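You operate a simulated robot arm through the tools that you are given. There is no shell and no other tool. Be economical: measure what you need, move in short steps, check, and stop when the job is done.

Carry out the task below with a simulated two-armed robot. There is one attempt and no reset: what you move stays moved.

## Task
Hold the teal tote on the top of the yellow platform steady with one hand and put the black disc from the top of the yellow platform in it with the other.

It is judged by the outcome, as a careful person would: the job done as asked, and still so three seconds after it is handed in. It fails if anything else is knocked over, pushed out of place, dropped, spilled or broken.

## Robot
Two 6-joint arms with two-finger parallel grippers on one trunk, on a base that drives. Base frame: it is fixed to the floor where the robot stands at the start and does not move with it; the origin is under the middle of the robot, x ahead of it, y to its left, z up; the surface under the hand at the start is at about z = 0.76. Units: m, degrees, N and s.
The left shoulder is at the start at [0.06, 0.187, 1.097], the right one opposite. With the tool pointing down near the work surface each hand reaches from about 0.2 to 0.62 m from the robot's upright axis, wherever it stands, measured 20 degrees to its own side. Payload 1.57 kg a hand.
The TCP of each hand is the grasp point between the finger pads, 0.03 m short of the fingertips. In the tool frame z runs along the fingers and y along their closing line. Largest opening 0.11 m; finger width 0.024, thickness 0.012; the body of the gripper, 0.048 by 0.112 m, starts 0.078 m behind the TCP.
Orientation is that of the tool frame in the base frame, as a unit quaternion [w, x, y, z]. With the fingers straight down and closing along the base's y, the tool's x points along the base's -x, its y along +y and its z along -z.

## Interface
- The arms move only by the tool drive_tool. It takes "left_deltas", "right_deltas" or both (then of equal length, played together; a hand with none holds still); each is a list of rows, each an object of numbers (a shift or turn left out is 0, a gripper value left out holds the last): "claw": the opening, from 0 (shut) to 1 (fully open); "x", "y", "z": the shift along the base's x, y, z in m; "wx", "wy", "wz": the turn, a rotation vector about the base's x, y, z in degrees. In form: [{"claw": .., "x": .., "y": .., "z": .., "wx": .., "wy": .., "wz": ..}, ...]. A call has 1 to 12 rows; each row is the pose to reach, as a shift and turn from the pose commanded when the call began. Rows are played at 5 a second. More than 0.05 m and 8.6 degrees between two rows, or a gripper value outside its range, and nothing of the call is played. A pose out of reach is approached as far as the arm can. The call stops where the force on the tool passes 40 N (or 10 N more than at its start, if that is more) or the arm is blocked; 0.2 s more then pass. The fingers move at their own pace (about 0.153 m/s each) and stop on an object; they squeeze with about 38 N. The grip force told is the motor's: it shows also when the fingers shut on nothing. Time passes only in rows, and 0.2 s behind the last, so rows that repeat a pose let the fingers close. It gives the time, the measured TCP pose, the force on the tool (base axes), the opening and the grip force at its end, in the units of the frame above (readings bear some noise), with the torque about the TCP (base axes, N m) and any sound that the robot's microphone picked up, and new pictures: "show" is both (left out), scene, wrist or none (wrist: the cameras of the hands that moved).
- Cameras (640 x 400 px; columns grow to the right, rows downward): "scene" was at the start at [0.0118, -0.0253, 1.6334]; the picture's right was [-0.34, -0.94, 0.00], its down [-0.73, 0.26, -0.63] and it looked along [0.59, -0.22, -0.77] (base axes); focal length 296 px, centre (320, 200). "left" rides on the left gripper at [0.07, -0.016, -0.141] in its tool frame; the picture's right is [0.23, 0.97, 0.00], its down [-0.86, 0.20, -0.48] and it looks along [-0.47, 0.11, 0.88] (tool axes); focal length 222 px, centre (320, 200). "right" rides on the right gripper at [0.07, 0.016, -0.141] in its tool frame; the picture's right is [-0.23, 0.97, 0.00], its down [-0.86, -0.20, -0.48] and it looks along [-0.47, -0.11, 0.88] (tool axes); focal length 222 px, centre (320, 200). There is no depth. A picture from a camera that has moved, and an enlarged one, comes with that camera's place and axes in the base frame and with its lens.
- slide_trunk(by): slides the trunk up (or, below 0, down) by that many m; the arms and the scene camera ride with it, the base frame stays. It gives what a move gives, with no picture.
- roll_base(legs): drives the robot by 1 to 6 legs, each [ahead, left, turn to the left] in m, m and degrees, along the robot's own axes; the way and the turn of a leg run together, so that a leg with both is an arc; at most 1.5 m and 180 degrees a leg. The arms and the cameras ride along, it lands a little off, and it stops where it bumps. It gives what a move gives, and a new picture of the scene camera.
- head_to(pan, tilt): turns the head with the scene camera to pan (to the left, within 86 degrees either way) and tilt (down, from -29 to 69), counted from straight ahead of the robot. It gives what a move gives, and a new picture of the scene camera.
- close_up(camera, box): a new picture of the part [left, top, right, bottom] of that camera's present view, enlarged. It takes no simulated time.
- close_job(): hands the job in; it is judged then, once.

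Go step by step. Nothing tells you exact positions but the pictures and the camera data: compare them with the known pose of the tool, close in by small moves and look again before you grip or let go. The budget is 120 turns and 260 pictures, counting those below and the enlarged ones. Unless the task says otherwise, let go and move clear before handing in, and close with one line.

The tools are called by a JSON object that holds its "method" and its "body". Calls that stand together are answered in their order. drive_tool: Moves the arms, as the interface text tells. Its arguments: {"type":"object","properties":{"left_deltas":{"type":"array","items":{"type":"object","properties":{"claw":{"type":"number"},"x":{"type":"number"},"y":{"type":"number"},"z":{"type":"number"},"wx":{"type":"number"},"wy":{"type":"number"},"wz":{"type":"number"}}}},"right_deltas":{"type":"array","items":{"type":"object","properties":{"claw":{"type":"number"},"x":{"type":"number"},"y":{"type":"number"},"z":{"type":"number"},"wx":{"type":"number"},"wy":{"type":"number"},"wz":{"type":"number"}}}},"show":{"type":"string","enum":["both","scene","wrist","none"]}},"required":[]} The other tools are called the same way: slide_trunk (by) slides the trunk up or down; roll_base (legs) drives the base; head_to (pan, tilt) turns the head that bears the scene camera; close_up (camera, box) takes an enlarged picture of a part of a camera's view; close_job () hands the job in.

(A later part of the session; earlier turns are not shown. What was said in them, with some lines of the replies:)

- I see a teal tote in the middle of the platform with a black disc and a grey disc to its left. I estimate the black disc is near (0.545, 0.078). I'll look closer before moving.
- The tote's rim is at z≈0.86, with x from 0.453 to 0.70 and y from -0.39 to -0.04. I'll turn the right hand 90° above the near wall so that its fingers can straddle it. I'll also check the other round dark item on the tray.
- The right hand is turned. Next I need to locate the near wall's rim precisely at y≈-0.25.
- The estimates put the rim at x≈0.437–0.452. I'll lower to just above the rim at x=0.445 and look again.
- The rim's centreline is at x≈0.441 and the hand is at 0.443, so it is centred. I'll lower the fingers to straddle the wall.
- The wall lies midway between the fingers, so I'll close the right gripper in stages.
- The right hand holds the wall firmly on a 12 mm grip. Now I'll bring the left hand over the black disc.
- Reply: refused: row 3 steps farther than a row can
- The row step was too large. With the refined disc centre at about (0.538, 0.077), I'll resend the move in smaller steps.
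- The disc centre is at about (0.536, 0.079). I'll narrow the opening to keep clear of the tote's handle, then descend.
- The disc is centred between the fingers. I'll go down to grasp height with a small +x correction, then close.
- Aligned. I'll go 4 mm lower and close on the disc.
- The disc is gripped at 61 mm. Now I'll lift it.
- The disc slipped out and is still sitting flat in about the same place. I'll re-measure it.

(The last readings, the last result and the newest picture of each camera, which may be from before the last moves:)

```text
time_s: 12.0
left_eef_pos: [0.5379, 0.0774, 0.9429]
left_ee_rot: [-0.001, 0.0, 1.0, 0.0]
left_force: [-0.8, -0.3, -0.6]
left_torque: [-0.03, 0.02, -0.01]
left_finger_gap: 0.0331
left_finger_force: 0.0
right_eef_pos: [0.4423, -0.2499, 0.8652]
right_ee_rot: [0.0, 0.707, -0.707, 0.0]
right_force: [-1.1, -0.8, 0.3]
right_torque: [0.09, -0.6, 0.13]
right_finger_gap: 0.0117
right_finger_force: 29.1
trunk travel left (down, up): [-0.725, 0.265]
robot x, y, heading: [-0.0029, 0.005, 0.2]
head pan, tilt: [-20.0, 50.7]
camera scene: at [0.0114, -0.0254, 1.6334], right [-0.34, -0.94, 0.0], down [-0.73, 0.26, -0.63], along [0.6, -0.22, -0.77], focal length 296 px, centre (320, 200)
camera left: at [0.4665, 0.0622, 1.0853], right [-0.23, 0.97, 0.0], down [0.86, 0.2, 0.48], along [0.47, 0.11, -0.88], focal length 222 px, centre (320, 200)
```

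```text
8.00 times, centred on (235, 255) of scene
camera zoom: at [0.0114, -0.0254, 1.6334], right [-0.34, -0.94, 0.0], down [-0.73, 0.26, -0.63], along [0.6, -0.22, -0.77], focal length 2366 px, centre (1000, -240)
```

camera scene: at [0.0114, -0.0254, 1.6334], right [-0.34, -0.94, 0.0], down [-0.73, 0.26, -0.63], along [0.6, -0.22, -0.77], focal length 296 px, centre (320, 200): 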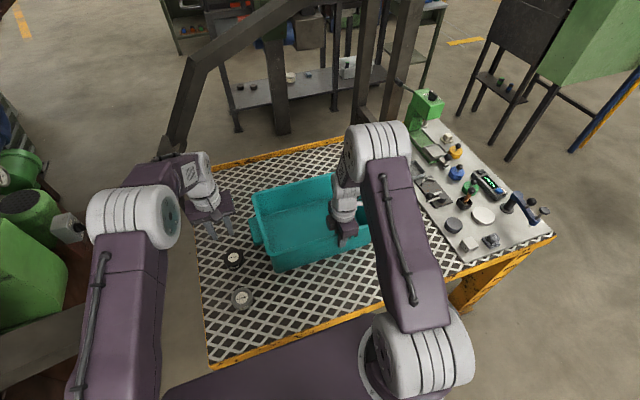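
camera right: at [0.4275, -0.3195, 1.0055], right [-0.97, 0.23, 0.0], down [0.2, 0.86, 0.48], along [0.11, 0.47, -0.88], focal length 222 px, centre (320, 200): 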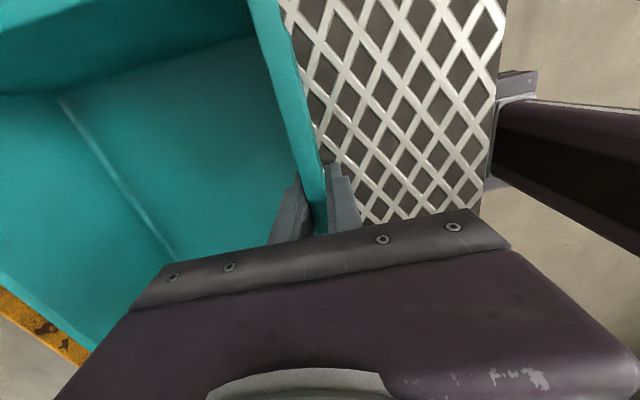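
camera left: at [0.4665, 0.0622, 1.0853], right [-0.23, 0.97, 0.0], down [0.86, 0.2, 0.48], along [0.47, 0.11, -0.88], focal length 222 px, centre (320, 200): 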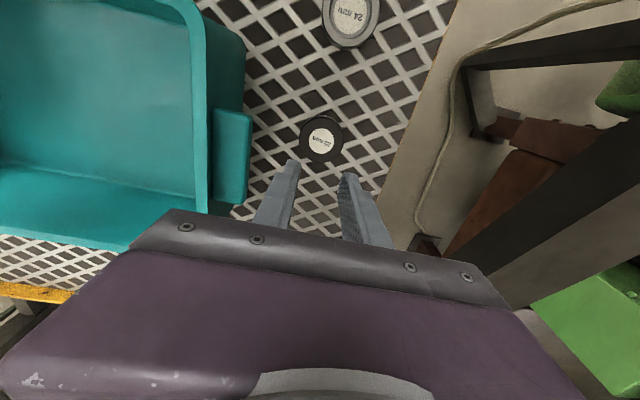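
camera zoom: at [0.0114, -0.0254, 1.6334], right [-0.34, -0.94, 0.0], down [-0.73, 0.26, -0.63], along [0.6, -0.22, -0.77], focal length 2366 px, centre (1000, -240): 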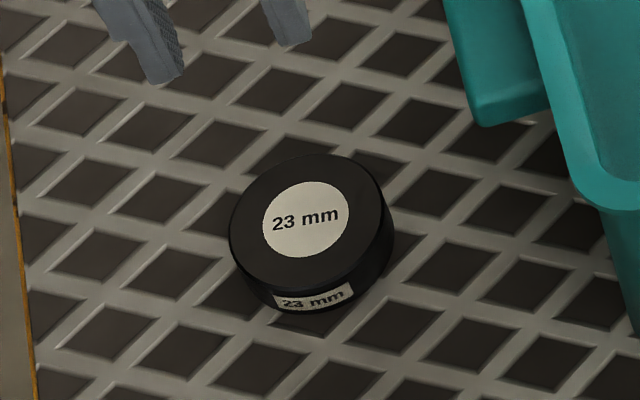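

The disc is at about (0.536, 0.078), with its top at about 0.787. I'll re-open, go back down a bit deeper until the tips nearly touch the surface, grip fully and lift slowly.

{"method": "drive_tool", "body": {"left_deltas": [{"claw": 0.78}, {"claw": 0.78, "x": -0.001, "y": 0.0}, {"x": -0.001, "z": -0.04}, {"x": -0.001, "z": -0.08}, {"x": -0.001, "z": -0.12}, {"x": -0.001, "z": -0.145}, {"x": -0.001, "z": -0.151}, {"x": -0.001, "z": -0.155}]}}

{"method": "close_up", "body": {"camera": "left", "box": [220, 100, 420, 260]}}

{"method": "close_up", "body": {"camera": "scene", "box": [190, 220, 270, 280]}}

```text
time_s: 13.8
left_eef_pos: [0.5357, 0.0763, 0.7933]
left_ee_rot: [0.0, 0.001, 1.0, 0.0]
left_force: [-0.6, -0.4, -0.2]
left_torque: [-0.02, 0.01, -0.02]
left_finger_gap: 0.0858
left_finger_force: 0.1
right_eef_pos: [0.443, -0.2496, 0.8659]
right_ee_rot: [-0.001, -0.707, 0.708, 0.0]
right_force: [-1.2, -0.3, 0.0]
right_torque: [-0.03, -0.57, 0.03]
right_finger_gap: 0.0117
right_finger_force: 29.2
trunk travel left (down, up): [-0.725, 0.265]
robot x, y, heading: [0.0016, -0.0018, -0.1]
head pan, tilt: [-20.0, 50.7]
camera scene: at [0.0114, -0.0254, 1.6334], right [-0.34, -0.94, 0.0], down [-0.73, 0.26, -0.63], along [0.6, -0.22, -0.77], focal length 296 px, centre (320, 200)
camera left: at [0.4648, 0.0626, 0.9337], right [-0.23, 0.97, 0.0], down [0.85, 0.2, 0.48], along [0.47, 0.11, -0.88], focal length 222 px, centre (320, 200)
```

scene: 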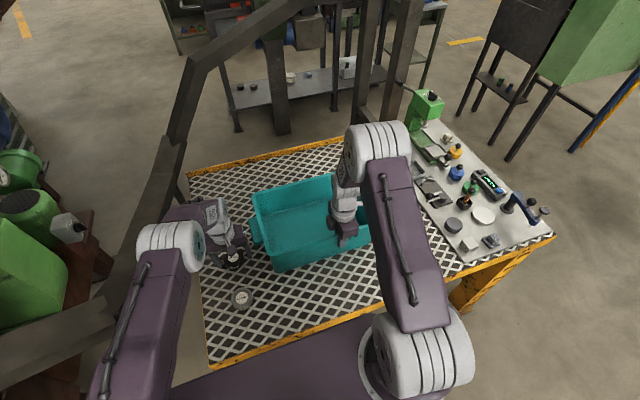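
left: 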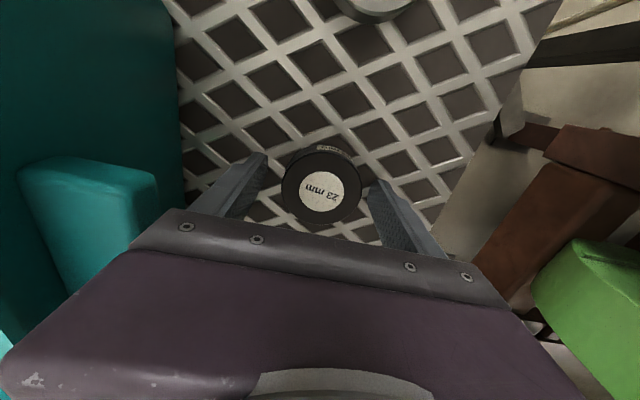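

```text
2.50 times, centred on (320, 180) of left
camera zoom: at [0.4648, 0.0626, 0.9337], right [-0.23, 0.97, 0.0], down [0.85, 0.2, 0.48], along [0.47, 0.11, -0.88], focal length 555 px, centre (320, 250)
```

zoom: 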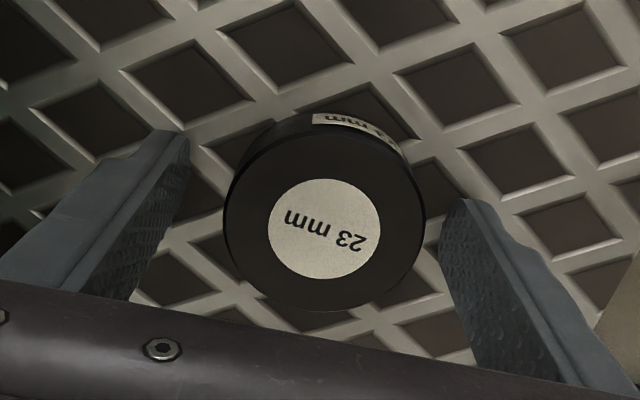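

```text
6.67 times, centred on (230, 250) of scene
camera zoom: at [0.0114, -0.0254, 1.6334], right [-0.34, -0.94, 0.0], down [-0.73, 0.26, -0.63], along [0.6, -0.22, -0.77], focal length 1972 px, centre (920, -133)
```

zoom: 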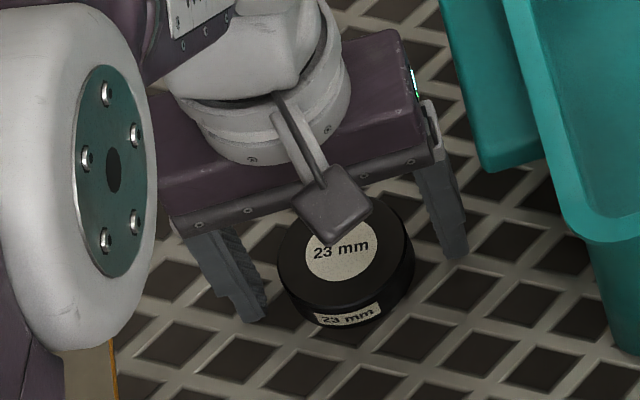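

The fingers are centred and deep around the disc. I'll close fully, then lift only slightly and check.

{"method": "drive_tool", "body": {"left_deltas": [{"claw": 0.6}, {"claw": 0.5}, {"claw": 0.3}, {"claw": 0.0}, {"claw": 0.0}, {"claw": 0.0}], "show": "none"}}

{"method": "drive_tool", "body": {"left_deltas": [{"z": 0.003}, {"z": 0.006}, {"z": 0.009}, {"z": 0.012}]}}

{"method": "close_up", "body": {"camera": "scene", "box": [190, 220, 270, 280]}}

```text
time_s: 15.2
left_eef_pos: [0.5358, 0.0782, 0.7922]
left_ee_rot: [0.0, 0.0, 1.0, 0.0]
left_force: [0.4, 0.0, 0.2]
left_torque: [0.0, -0.03, -0.01]
left_finger_gap: 0.0607
left_finger_force: 37.7
right_eef_pos: [0.4429, -0.2503, 0.8646]
right_ee_rot: [0.0, 0.707, -0.707, 0.0]
right_force: [-1.7, 0.2, 0.7]
right_torque: [-0.02, -0.67, 0.1]
right_finger_gap: 0.012
right_finger_force: 29.3
trunk travel left (down, up): [-0.725, 0.265]
robot x, y, heading: [0.0048, 0.0023, -0.1]
head pan, tilt: [-20.0, 50.7]
```

```text
time_s: 16.2
left_eef_pos: [0.5364, 0.0778, 0.8052]
left_ee_rot: [0.001, 0.0, 1.0, -0.001]
left_force: [-0.2, -0.8, -5.0]
left_torque: [-0.01, 0.03, 0.0]
left_finger_gap: 0.061
left_finger_force: 38.3
right_eef_pos: [0.4434, -0.2495, 0.8634]
right_ee_rot: [-0.001, -0.707, 0.707, 0.0]
right_force: [-2.4, -0.1, 0.4]
right_torque: [0.1, -0.72, 0.08]
right_finger_gap: 0.0116
right_finger_force: 29.4
trunk travel left (down, up): [-0.725, 0.265]
robot x, y, heading: [-0.0043, -0.0005, 0.0]
head pan, tilt: [-20.0, 50.7]
camera scene: at [0.0118, -0.0252, 1.6334], right [-0.34, -0.94, 0.0], down [-0.73, 0.26, -0.63], along [0.59, -0.22, -0.77], focal length 296 px, centre (320, 200)
camera left: at [0.465, 0.063, 0.9461], right [-0.23, 0.97, 0.0], down [0.86, 0.2, 0.48], along [0.47, 0.11, -0.88], focal length 222 px, centre (320, 200)
```

scene: 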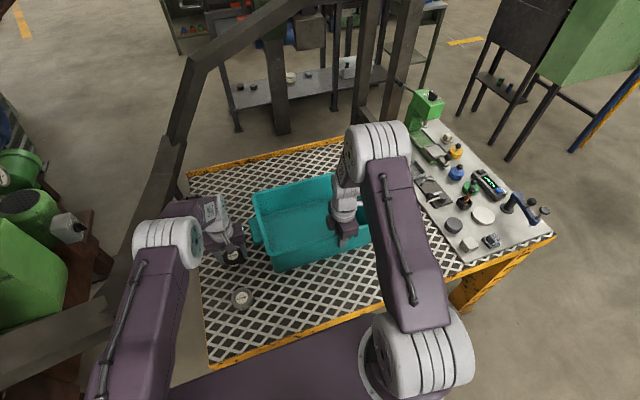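
left: 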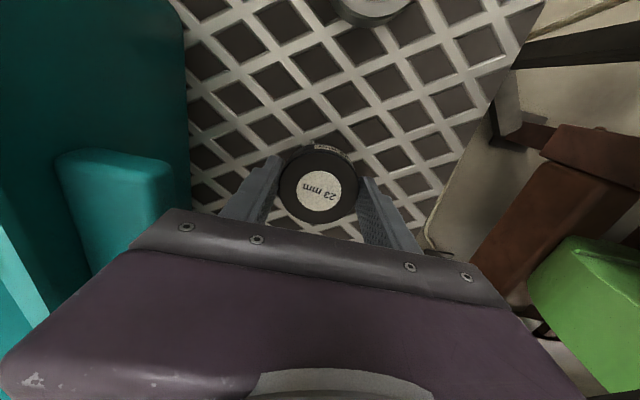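

```text
6.67 times, centred on (230, 250) of scene
camera zoom: at [0.0118, -0.0252, 1.6334], right [-0.34, -0.94, 0.0], down [-0.73, 0.26, -0.63], along [0.59, -0.22, -0.77], focal length 1972 px, centre (920, -133)
```

zoom: 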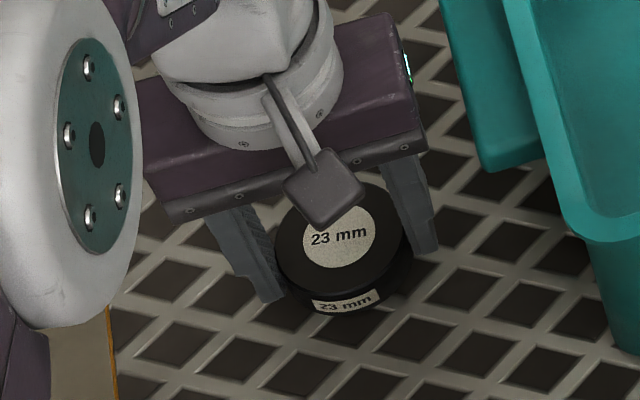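

The disc is held now, with 5 N of weight showing. I'll keep lifting gently and check for slip.

{"method": "drive_tool", "body": {"left_deltas": [{"z": 0.008}, {"z": 0.018}, {"z": 0.028}, {"z": 0.035}]}}

{"method": "close_up", "body": {"camera": "scene", "box": [190, 220, 270, 280]}}

```text
time_s: 17.2
left_eef_pos: [0.535, 0.0765, 0.8393]
left_ee_rot: [-0.001, 0.0, 1.0, -0.001]
left_force: [0.1, -1.1, -6.5]
left_torque: [-0.01, -0.02, 0.03]
left_finger_gap: 0.0608
left_finger_force: 37.6
right_eef_pos: [0.4439, -0.2504, 0.8656]
right_ee_rot: [-0.001, -0.707, 0.707, 0.0]
right_force: [-2.6, 0.2, 0.9]
right_torque: [0.02, -0.69, 0.06]
right_finger_gap: 0.0117
right_finger_force: 29.3
trunk travel left (down, up): [-0.725, 0.265]
robot x, y, heading: [0.0003, -0.0015, -0.2]
head pan, tilt: [-20.0, 50.7]
camera scene: at [0.0119, -0.0252, 1.6334], right [-0.34, -0.94, 0.0], down [-0.73, 0.26, -0.63], along [0.59, -0.22, -0.77], focal length 296 px, centre (320, 200)
camera left: at [0.4647, 0.0621, 0.9806], right [-0.23, 0.97, 0.0], down [0.86, 0.2, 0.48], along [0.47, 0.11, -0.88], focal length 222 px, centre (320, 200)
```

scene: 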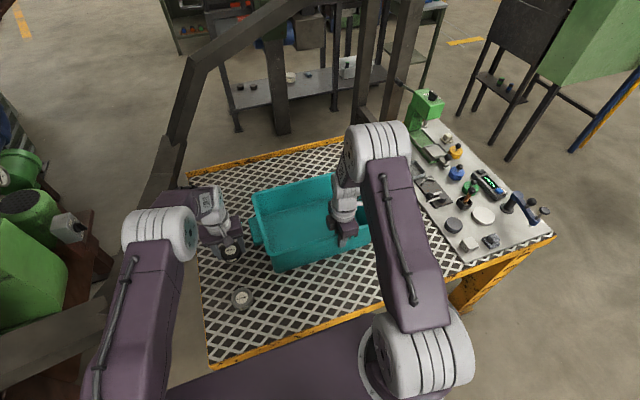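
left: 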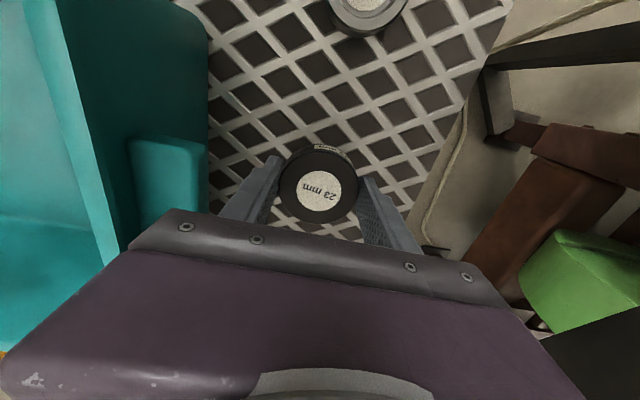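

```text
6.67 times, centred on (230, 250) of scene
camera zoom: at [0.0119, -0.0252, 1.6334], right [-0.34, -0.94, 0.0], down [-0.73, 0.26, -0.63], along [0.59, -0.22, -0.77], focal length 1972 px, centre (920, -133)
```

zoom: 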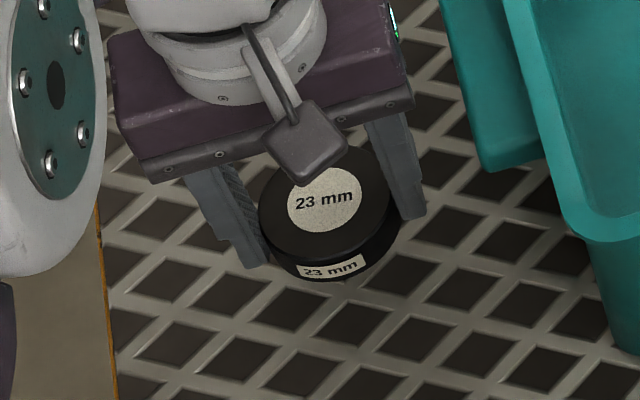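

The grip is stable. I'll raise the disc above the rim.

{"method": "drive_tool", "body": {"left_deltas": [{"z": 0.015}, {"z": 0.035}, {"z": 0.055}, {"z": 0.075}, {"z": 0.095}, {"z": 0.11}], "show": "wrist"}}

```text
time_s: 18.6
left_eef_pos: [0.5376, 0.0784, 0.9498]
left_ee_rot: [0.0, -0.001, 1.0, 0.0]
left_force: [-0.4, -0.1, -6.1]
left_torque: [-0.01, 0.03, 0.02]
left_finger_gap: 0.0608
left_finger_force: 37.8
right_eef_pos: [0.4429, -0.2498, 0.8636]
right_ee_rot: [0.001, 0.708, -0.707, 0.001]
right_force: [-1.8, -0.8, 1.1]
right_torque: [0.13, -0.72, 0.09]
right_finger_gap: 0.0116
right_finger_force: 28.8
trunk travel left (down, up): [-0.725, 0.265]
robot x, y, heading: [-0.0002, 0.0003, -0.1]
head pan, tilt: [-20.0, 50.7]
camera left: at [0.4668, 0.0635, 1.0907], right [-0.23, 0.97, 0.0], down [0.86, 0.2, 0.48], along [0.47, 0.11, -0.88], focal length 222 px, centre (320, 200)
```

left: 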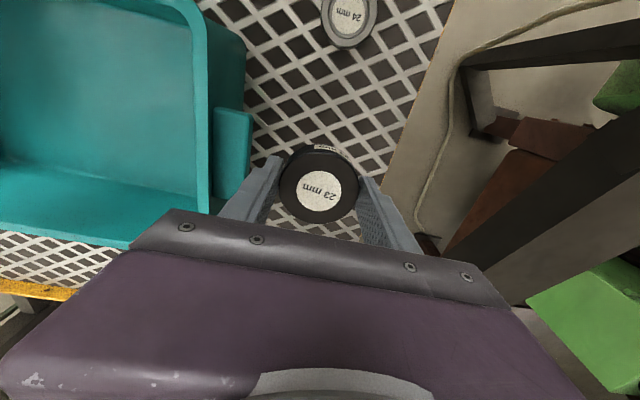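

The disc is above the rim. I'll move it sideways over the tote's left half, to about (0.525, -0.12).

{"method": "drive_tool", "body": {"left_deltas": [{"y": -0.02}, {"y": -0.045, "x": -0.002}, {"y": -0.07, "x": -0.004}, {"y": -0.095, "x": -0.006}, {"y": -0.12, "x": -0.008}, {"y": -0.145, "x": -0.01}, {"y": -0.17, "x": -0.012}, {"y": -0.19, "x": -0.012}, {"y": -0.198, "x": -0.012}]}}

{"method": "close_up", "body": {"camera": "scene", "box": [220, 140, 400, 290]}}

```text
time_s: 20.6
left_eef_pos: [0.5107, -0.1129, 0.9476]
left_ee_rot: [0.0, 0.0, 1.0, 0.0]
left_force: [-0.1, 0.1, -5.9]
left_torque: [0.03, 0.03, 0.01]
left_finger_gap: 0.0608
left_finger_force: 37.8
left hand out of reach, approached as far as the arm can: row 8, 9
right_eef_pos: [0.4433, -0.2497, 0.8641]
right_ee_rot: [0.0, 0.708, -0.707, 0.0]
right_force: [-0.7, -0.4, 2.0]
right_torque: [0.1, -0.73, 0.19]
right_finger_gap: 0.0119
right_finger_force: 29.4
trunk travel left (down, up): [-0.725, 0.265]
robot x, y, heading: [0.0, -0.0003, 0.1]
head pan, tilt: [-20.0, 50.7]
camera scene: at [0.0119, -0.0254, 1.6334], right [-0.34, -0.94, 0.0], down [-0.73, 0.26, -0.63], along [0.59, -0.22, -0.77], focal length 296 px, centre (320, 200)
camera left: at [0.4403, -0.127, 1.0892], right [-0.23, 0.97, 0.0], down [0.86, 0.2, 0.48], along [0.47, 0.11, -0.88], focal length 222 px, centre (320, 200)
```

scene: 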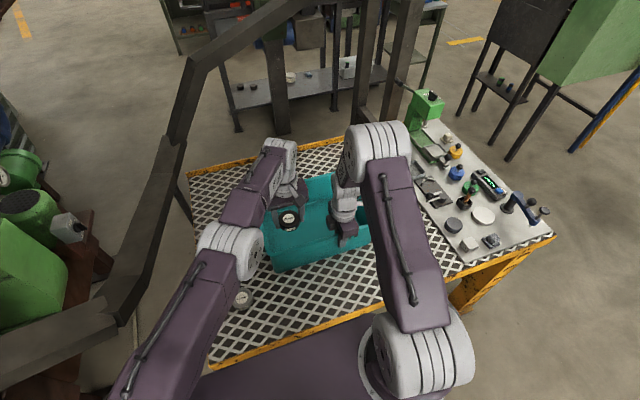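
left: 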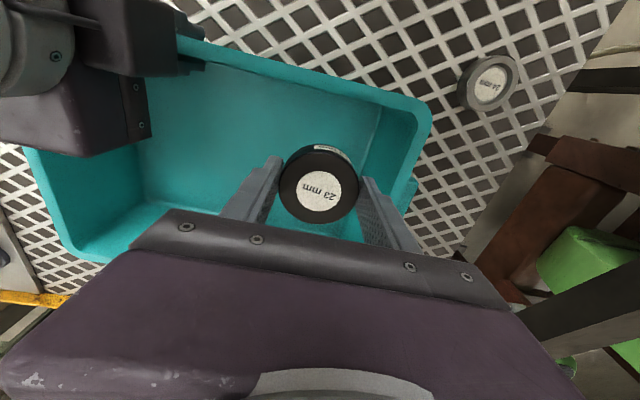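

```text
2.67 times, centred on (310, 215) of scene
camera zoom: at [0.0119, -0.0254, 1.6334], right [-0.34, -0.94, 0.0], down [-0.73, 0.26, -0.63], along [0.59, -0.22, -0.77], focal length 789 px, centre (347, 160)
```

zoom: 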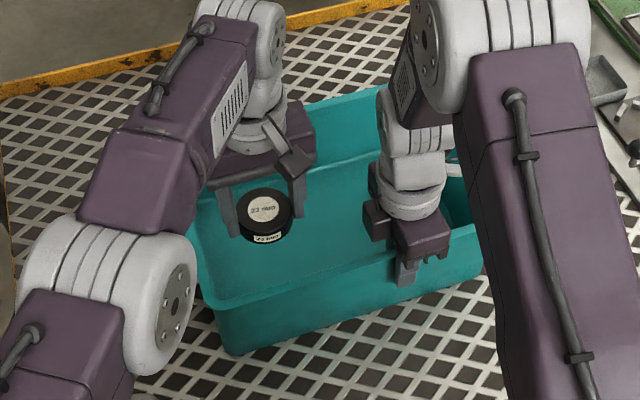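

The reach limit is at about (0.511, -0.113), which is inside the tote. I'll back off slightly in x and begin lowering.

{"method": "drive_tool", "body": {"left_deltas": [{"x": -0.016, "y": 0.004}, {"x": -0.016, "y": 0.004}, {"x": -0.016, "y": 0.004, "z": -0.015}, {"x": -0.016, "y": 0.004, "z": -0.03}]}}

{"method": "close_up", "body": {"camera": "scene", "box": [220, 140, 400, 290]}}

```text
time_s: 21.6
left_eef_pos: [0.4939, -0.1082, 0.9195]
left_ee_rot: [-0.001, -0.001, 1.0, 0.001]
left_force: [1.2, -0.5, -6.1]
left_torque: [-0.02, 0.03, 0.01]
left_finger_gap: 0.0608
left_finger_force: 37.7
right_eef_pos: [0.443, -0.2493, 0.8649]
right_ee_rot: [0.0, -0.707, 0.707, -0.001]
right_force: [-1.1, 0.2, 1.8]
right_torque: [-0.19, -0.73, 0.06]
right_finger_gap: 0.0117
right_finger_force: 29.4
trunk travel left (down, up): [-0.725, 0.265]
robot x, y, heading: [0.0005, -0.0016, -0.1]
head pan, tilt: [-20.0, 50.7]
camera scene: at [0.012, -0.0254, 1.6334], right [-0.34, -0.94, 0.0], down [-0.73, 0.26, -0.63], along [0.59, -0.22, -0.77], focal length 296 px, centre (320, 200)
camera left: at [0.4233, -0.1234, 1.0604], right [-0.23, 0.97, 0.0], down [0.85, 0.2, 0.48], along [0.47, 0.11, -0.88], focal length 222 px, centre (320, 200)
```

scene: 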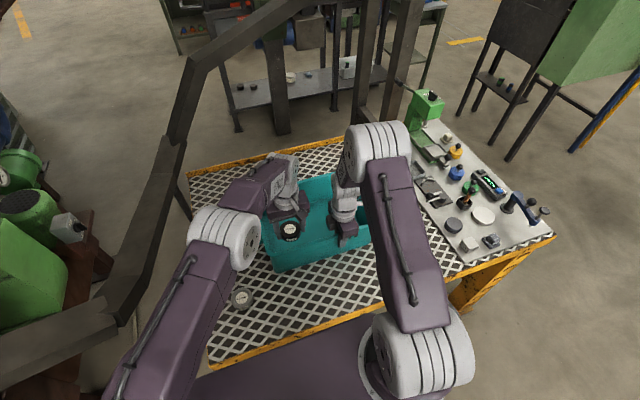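
left: 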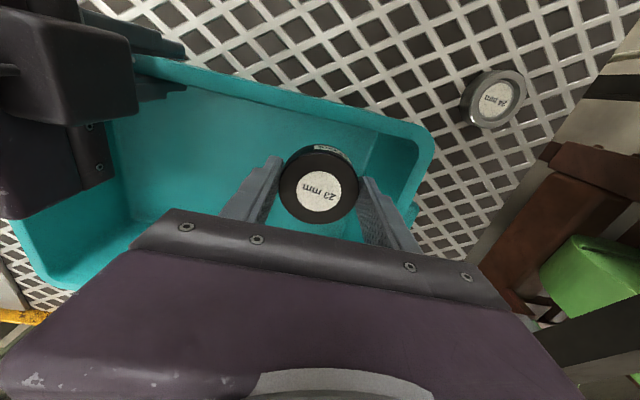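

```text
2.67 times, centred on (310, 215) of scene
camera zoom: at [0.012, -0.0254, 1.6334], right [-0.34, -0.94, 0.0], down [-0.73, 0.26, -0.63], along [0.59, -0.22, -0.77], focal length 789 px, centre (347, 160)
```

zoom: 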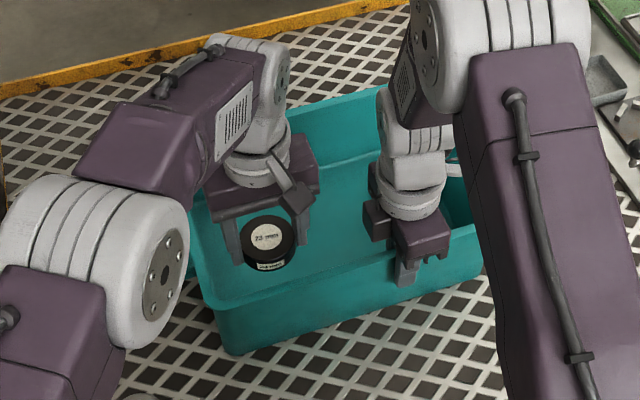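

The disc is over the tote interior. I'll keep lowering while easing x forward and y slightly inward.

{"method": "drive_tool", "body": {"left_deltas": [{"x": 0.006, "y": -0.002, "z": -0.01}, {"x": 0.012, "y": -0.004, "z": -0.025}, {"x": 0.016, "y": -0.006, "z": -0.04}, {"x": 0.016, "y": -0.006, "z": -0.055}, {"x": 0.016, "y": -0.006, "z": -0.07}]}}

{"method": "close_up", "body": {"camera": "scene", "box": [220, 140, 400, 290]}}

```text
time_s: 22.8
left_eef_pos: [0.5011, -0.1064, 0.8505]
left_ee_rot: [0.0, 0.0, 1.0, 0.0]
left_force: [-0.6, -0.2, -5.2]
left_torque: [-0.04, -0.01, 0.01]
left_finger_gap: 0.061
left_finger_force: 37.4
left hand out of reach, approached as far as the arm can: row 4, 5
right_eef_pos: [0.4425, -0.2502, 0.8644]
right_ee_rot: [0.001, -0.707, 0.707, 0.0]
right_force: [-0.4, -1.1, 3.1]
right_torque: [0.0, -0.7, 0.1]
right_finger_gap: 0.0116
right_finger_force: 29.2
trunk travel left (down, up): [-0.725, 0.265]
robot x, y, heading: [-0.0033, -0.0037, 0.1]
head pan, tilt: [-20.0, 50.7]
camera scene: at [0.0119, -0.0254, 1.6334], right [-0.34, -0.94, 0.0], down [-0.73, 0.26, -0.63], along [0.59, -0.22, -0.77], focal length 296 px, centre (320, 200)
camera left: at [0.4302, -0.121, 0.9915], right [-0.23, 0.97, 0.0], down [0.85, 0.2, 0.48], along [0.47, 0.11, -0.88], focal length 222 px, centre (320, 200)
```

scene: 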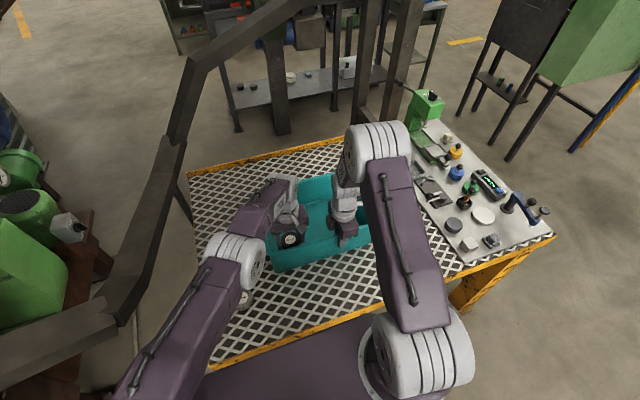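
left: 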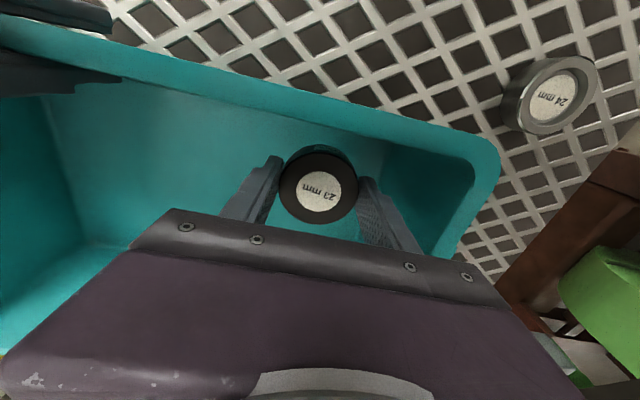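

```text
2.67 times, centred on (310, 215) of scene
camera zoom: at [0.0119, -0.0254, 1.6334], right [-0.34, -0.94, 0.0], down [-0.73, 0.26, -0.63], along [0.59, -0.22, -0.77], focal length 789 px, centre (347, 160)
```

zoom: 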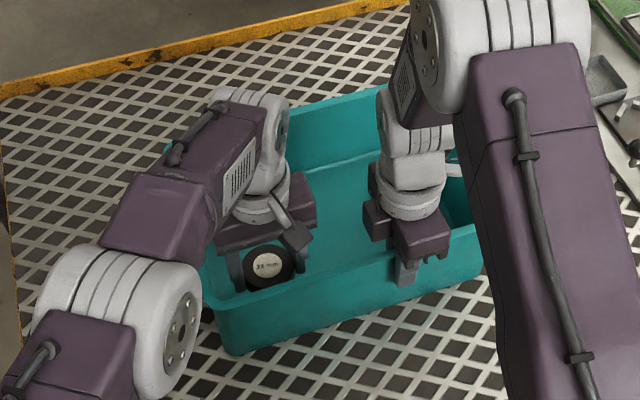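

Straight down is limited by reach near the floor of the tote. A small 10° tilt of the fingers forward gains a few centimetres, so I'll tilt first.

{"method": "drive_tool", "body": {"left_deltas": [{"wy": -3}, {"wy": -6}, {"wy": -10}, {"wy": -10}]}}

{"method": "close_up", "body": {"camera": "scene", "box": [220, 140, 400, 290]}}

```text
time_s: 23.8
left_eef_pos: [0.5029, -0.1081, 0.8516]
left_ee_rot: [0.088, -0.001, 0.996, 0.0]
left_force: [-0.3, -0.1, -5.5]
left_torque: [0.04, 0.03, 0.02]
left_finger_gap: 0.0608
left_finger_force: 37.9
right_eef_pos: [0.4436, -0.2502, 0.8638]
right_ee_rot: [-0.001, 0.707, -0.707, 0.0]
right_force: [-1.6, 0.4, 2.1]
right_torque: [0.01, -0.73, 0.09]
right_finger_gap: 0.012
right_finger_force: 28.7
trunk travel left (down, up): [-0.725, 0.265]
robot x, y, heading: [0.0023, 0.0047, -0.1]
head pan, tilt: [-20.0, 50.7]
camera scene: at [0.0119, -0.0254, 1.6334], right [-0.34, -0.94, 0.0], down [-0.73, 0.26, -0.63], along [0.59, -0.22, -0.77], focal length 296 px, centre (320, 200)
camera left: at [0.4088, -0.123, 0.978], right [-0.22, 0.97, -0.04], down [0.76, 0.2, 0.62], along [0.61, 0.11, -0.78], focal length 222 px, centre (320, 200)
```

scene: 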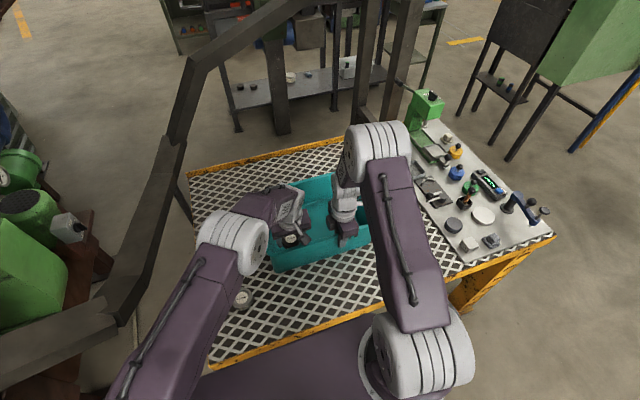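
left: 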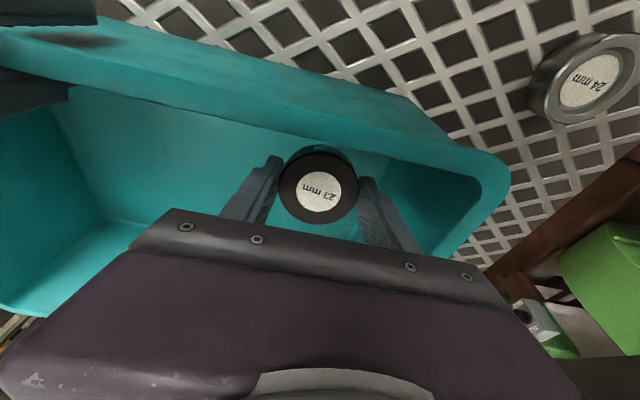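

```text
2.67 times, centred on (310, 215) of scene
camera zoom: at [0.0119, -0.0254, 1.6334], right [-0.34, -0.94, 0.0], down [-0.73, 0.26, -0.63], along [0.59, -0.22, -0.77], focal length 789 px, centre (347, 160)
```

zoom: 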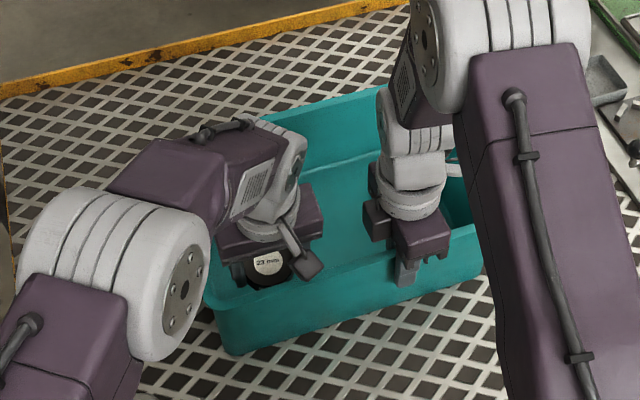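

The tilt worked. Now I'll shift forward about 2 cm and keep lowering.

{"method": "drive_tool", "body": {"left_deltas": [{"x": 0.01, "y": -0.002}, {"x": 0.02, "y": -0.004}, {"x": 0.02, "y": -0.004, "z": -0.01}, {"x": 0.02, "y": -0.004, "z": -0.02}, {"x": 0.02, "y": -0.004, "z": -0.03}]}}

{"method": "close_up", "body": {"camera": "left", "box": [200, 80, 520, 280]}}

```text
time_s: 25.0
left_eef_pos: [0.5236, -0.1131, 0.8203]
left_ee_rot: [0.087, 0.0, 0.996, 0.0]
left_force: [0.0, -0.1, -4.9]
left_torque: [0.0, 0.02, 0.01]
left_finger_gap: 0.0611
left_finger_force: 38.0
right_eef_pos: [0.4422, -0.2504, 0.8641]
right_ee_rot: [-0.001, -0.707, 0.708, 0.0]
right_force: [-0.6, -0.4, 3.4]
right_torque: [-0.05, -0.71, 0.09]
right_finger_gap: 0.0116
right_finger_force: 29.1
trunk travel left (down, up): [-0.725, 0.265]
robot x, y, heading: [-0.0009, 0.0034, 0.4]
head pan, tilt: [-20.0, 50.7]
camera scene: at [0.012, -0.0254, 1.6334], right [-0.34, -0.94, 0.0], down [-0.73, 0.26, -0.63], along [0.59, -0.22, -0.77], focal length 296 px, centre (320, 200)
camera left: at [0.4293, -0.1272, 0.9486], right [-0.22, 0.97, -0.04], down [0.76, 0.2, 0.62], along [0.61, 0.11, -0.78], focal length 222 px, centre (320, 200)
```

scene: 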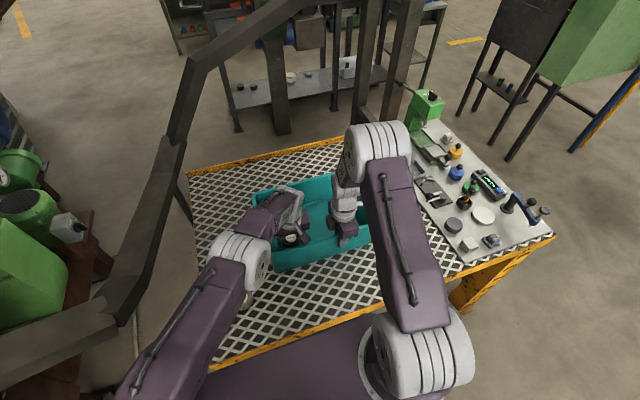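
left: 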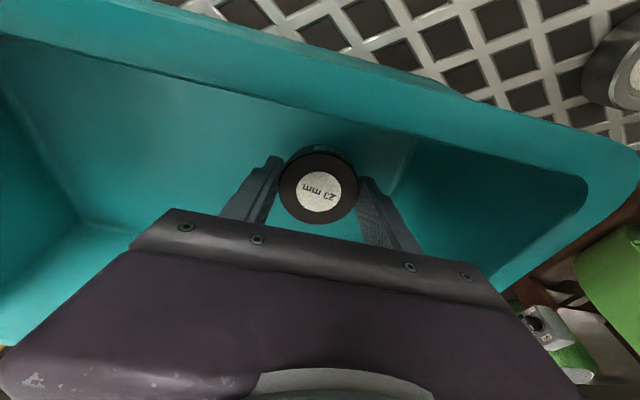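

```text
2.00 times, centred on (360, 180) of left
camera zoom: at [0.4293, -0.1272, 0.9486], right [-0.22, 0.97, -0.04], down [0.76, 0.2, 0.62], along [0.61, 0.11, -0.78], focal length 444 px, centre (240, 240)
```

zoom: 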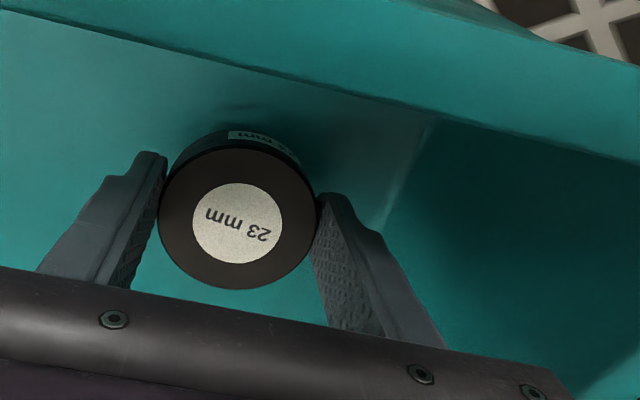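

It is well inside the tote with clearance on all sides. I'll lower in small steps until I feel the floor.

{"method": "drive_tool", "body": {"left_deltas": [{"z": -0.004}, {"z": -0.008}, {"z": -0.012}], "show": "none"}}

```text
time_s: 25.8
left_eef_pos: [0.5229, -0.1137, 0.8082]
left_ee_rot: [0.087, 0.0, 0.996, 0.0]
left_force: [0.4, 0.2, -6.5]
left_torque: [0.03, 0.01, 0.01]
left_finger_gap: 0.0607
left_finger_force: 37.9
right_eef_pos: [0.4438, -0.2507, 0.8648]
right_ee_rot: [0.0, 0.708, -0.707, 0.0]
right_force: [-1.1, 0.1, 2.5]
right_torque: [-0.01, -0.75, 0.06]
right_finger_gap: 0.0118
right_finger_force: 28.8
trunk travel left (down, up): [-0.725, 0.265]
robot x, y, heading: [0.0023, -0.0033, 0.1]
head pan, tilt: [-20.0, 50.7]
```

{"method": "drive_tool", "body": {"left_deltas": [{"z": -0.003}, {"z": -0.005}], "show": "none"}}

```text
time_s: 26.4
left_eef_pos: [0.5224, -0.1127, 0.8055]
left_ee_rot: [0.088, 0.0, 0.996, 0.0]
left_force: [-4.1, 2.3, 9.5]
left_torque: [0.12, 0.49, -0.11]
left_finger_gap: 0.061
left_finger_force: 38.2
right_eef_pos: [0.4426, -0.2496, 0.864]
right_ee_rot: [0.001, -0.706, 0.708, 0.0]
right_force: [5.1, -1.1, -2.4]
right_torque: [0.06, -0.41, 0.0]
right_finger_gap: 0.0117
right_finger_force: 29.2
trunk travel left (down, up): [-0.725, 0.265]
robot x, y, heading: [-0.0007, 0.0007, 0.1]
head pan, tilt: [-20.0, 50.7]
```

The disc's lower edge touches the floor. I'll open just enough to release it.

{"method": "drive_tool", "body": {"left_deltas": [{"z": 0.001, "claw": 0.6}, {"z": 0.001, "claw": 0.66}, {"z": 0.001, "claw": 0.7}], "show": "wrist"}}

{"method": "close_up", "body": {"camera": "left", "box": [200, 80, 520, 280]}}

```text
time_s: 27.2
left_eef_pos: [0.5223, -0.1129, 0.8047]
left_ee_rot: [0.087, 0.0, 0.996, 0.0]
left_force: [1.1, -0.2, 0.1]
left_torque: [0.01, -0.03, 0.02]
left_finger_gap: 0.077
left_finger_force: 0.0
right_eef_pos: [0.4424, -0.2502, 0.8642]
right_ee_rot: [-0.001, 0.707, -0.707, 0.0]
right_force: [-0.4, -0.1, -0.2]
right_torque: [-0.01, -0.75, 0.01]
right_finger_gap: 0.0118
right_finger_force: 29.3
trunk travel left (down, up): [-0.725, 0.265]
robot x, y, heading: [-0.0007, -0.002, 0.0]
head pan, tilt: [-20.0, 50.7]
camera left: at [0.4285, -0.1272, 0.9313], right [-0.22, 0.97, -0.04], down [0.76, 0.2, 0.62], along [0.61, 0.11, -0.78], focal length 222 px, centre (320, 200)
```

left: 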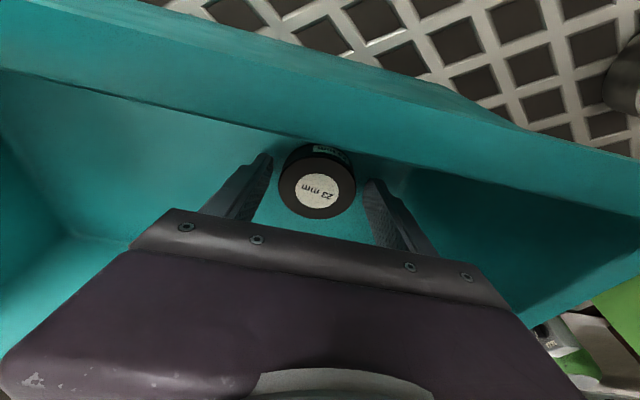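

```text
2.00 times, centred on (360, 180) of left
camera zoom: at [0.4285, -0.1272, 0.9313], right [-0.22, 0.97, -0.04], down [0.76, 0.2, 0.62], along [0.61, 0.11, -0.78], focal length 444 px, centre (240, 240)
```

zoom: 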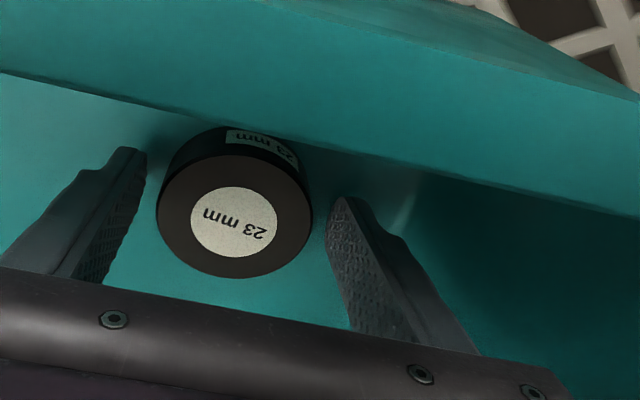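

The disc is released on the tote's floor. I'll raise the left hand straight out.

{"method": "drive_tool", "body": {"left_deltas": [{"z": 0.015}, {"z": 0.04, "x": -0.004}, {"z": 0.07, "x": -0.01}, {"z": 0.1, "x": -0.016}, {"z": 0.13, "x": -0.02}, {"z": 0.16, "x": -0.02}, {"z": 0.18, "x": -0.02, "y": 0.02}, {"z": 0.19, "x": -0.02, "y": 0.06}, {"z": 0.19, "x": -0.02, "y": 0.1}, {"z": 0.19, "x": -0.03, "y": 0.145}, {"z": 0.19, "x": -0.05, "y": 0.185}, {"z": 0.19, "x": -0.07, "y": 0.22}]}}

{"method": "close_up", "body": {"camera": "scene", "box": [220, 140, 400, 290]}}

```text
time_s: 29.8
left_eef_pos: [0.4495, 0.1087, 0.9941]
left_ee_rot: [0.087, 0.0, 0.996, 0.0]
left_force: [-0.1, 0.4, -0.5]
left_torque: [0.01, 0.01, 0.01]
left_finger_gap: 0.0772
left_finger_force: 0.0
right_eef_pos: [0.4426, -0.2504, 0.8637]
right_ee_rot: [0.0, -0.707, 0.707, 0.0]
right_force: [-1.1, -0.2, 0.6]
right_torque: [0.79, -0.86, 0.09]
right_finger_gap: 0.0117
right_finger_force: 28.8
trunk travel left (down, up): [-0.725, 0.265]
robot x, y, heading: [-0.0037, 0.0022, 0.1]
head pan, tilt: [-20.0, 50.7]
camera scene: at [0.0114, -0.0246, 1.6334], right [-0.34, -0.94, 0.0], down [-0.73, 0.26, -0.63], along [0.6, -0.22, -0.77], focal length 296 px, centre (320, 200)
camera left: at [0.3557, 0.0953, 1.121], right [-0.22, 0.97, -0.04], down [0.76, 0.2, 0.62], along [0.61, 0.11, -0.78], focal length 222 px, centre (320, 200)
```

scene: 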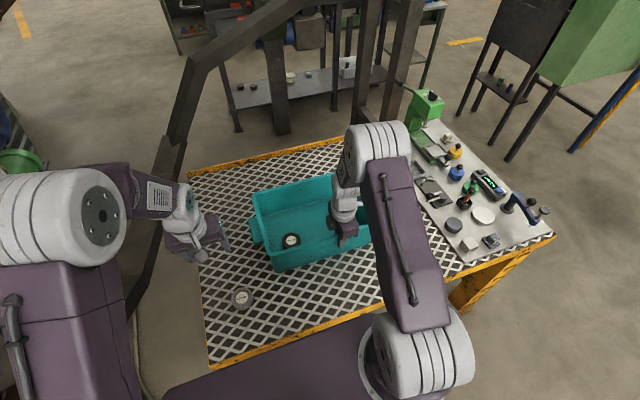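
left: 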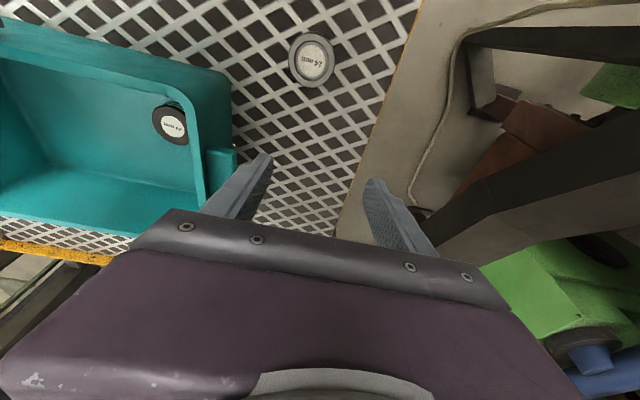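

```text
2.67 times, centred on (310, 215) of scene
camera zoom: at [0.0114, -0.0246, 1.6334], right [-0.34, -0.94, 0.0], down [-0.73, 0.26, -0.63], along [0.6, -0.22, -0.77], focal length 789 px, centre (347, 160)
```

zoom: 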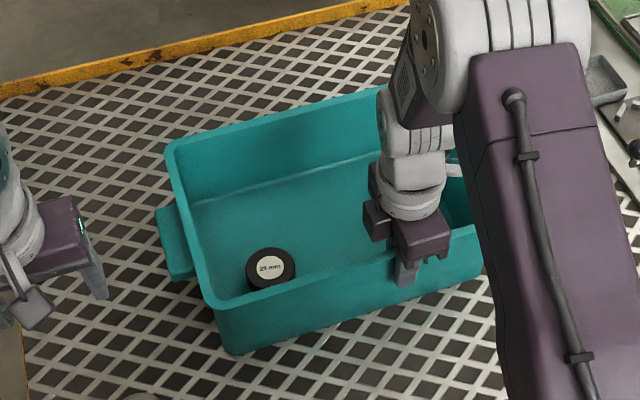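

The disc lies flat in the tote and the left hand is clear. I'll open the right hand and lift it straight up.

{"method": "drive_tool", "body": {"right_deltas": [{"claw": 0.3}, {"claw": 0.6}, {"claw": 0.8}, {"claw": 0.8, "z": 0.02}, {"z": 0.05}, {"z": 0.09}, {"z": 0.13}, {"z": 0.16}]}}

{"method": "close_up", "body": {"camera": "scene", "box": [180, 140, 400, 310]}}

```text
time_s: 31.6
left_eef_pos: [0.4498, 0.1087, 0.9939]
left_ee_rot: [0.087, 0.0, 0.996, 0.0]
left_force: [-0.7, 0.1, -0.3]
left_torque: [0.02, -0.01, 0.01]
left_finger_gap: 0.0771
left_finger_force: 0.1
right_eef_pos: [0.4421, -0.2486, 1.0276]
right_ee_rot: [0.0, 0.707, -0.707, 0.0]
right_force: [-0.1, 1.0, -0.1]
right_torque: [0.01, 0.0, 0.01]
right_finger_gap: 0.0882
right_finger_force: 0.0
trunk travel left (down, up): [-0.725, 0.265]
robot x, y, heading: [-0.0007, -0.0026, -0.2]
head pan, tilt: [-20.0, 50.7]
camera scene: at [0.0112, -0.0251, 1.6334], right [-0.34, -0.94, 0.0], down [-0.73, 0.26, -0.63], along [0.6, -0.22, -0.77], focal length 296 px, centre (320, 200)
camera right: at [0.4275, -0.3189, 1.1692], right [-0.97, 0.23, 0.0], down [0.2, 0.86, 0.48], along [0.11, 0.47, -0.88], focal length 222 px, centre (320, 200)
```

scene: 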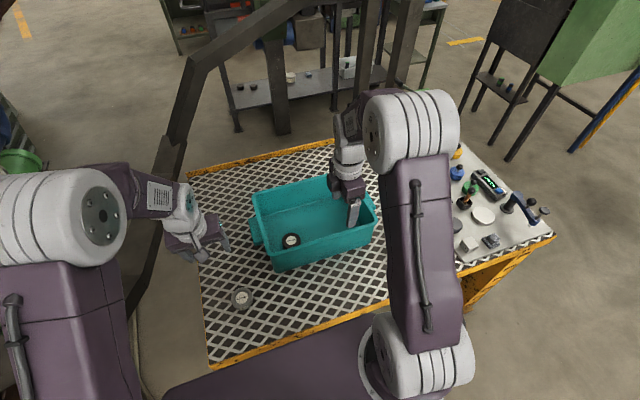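
right: 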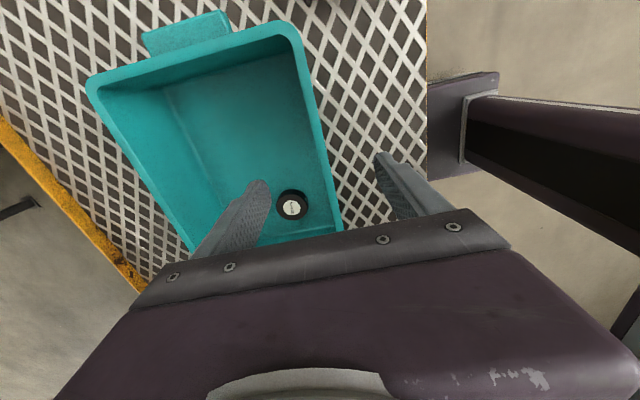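

```text
2.35 times, centred on (290, 225) of scene
camera zoom: at [0.0112, -0.0251, 1.6334], right [-0.34, -0.94, 0.0], down [-0.73, 0.26, -0.63], along [0.6, -0.22, -0.77], focal length 696 px, centre (391, 141)
```

zoom: 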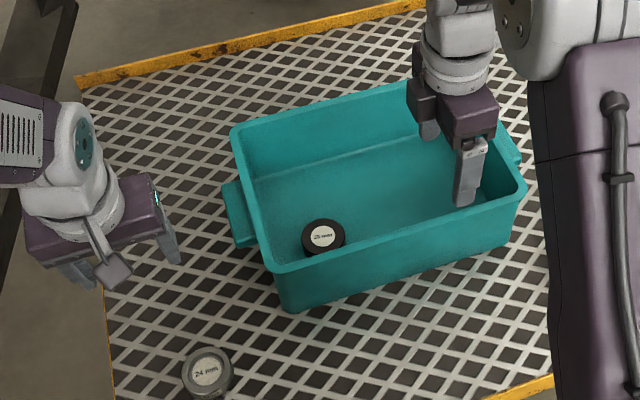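

The disc lies flat in the upright tote, everything else looks undisturbed, and both hands are clear, so I'm handing in.

{"method": "close_job", "body": {}}

```text
The job is handed in.
```

The black disc (labelled 23 mm) is lying flat in the teal tote; the right hand held the tote by its near wall while the left hand put the disc in. The first lift slipped and the disc stayed flat on the platform, so I gripped it again deeper. Both hands let go and moved clear before I handed the job in, and nothing else appeared to have moved.
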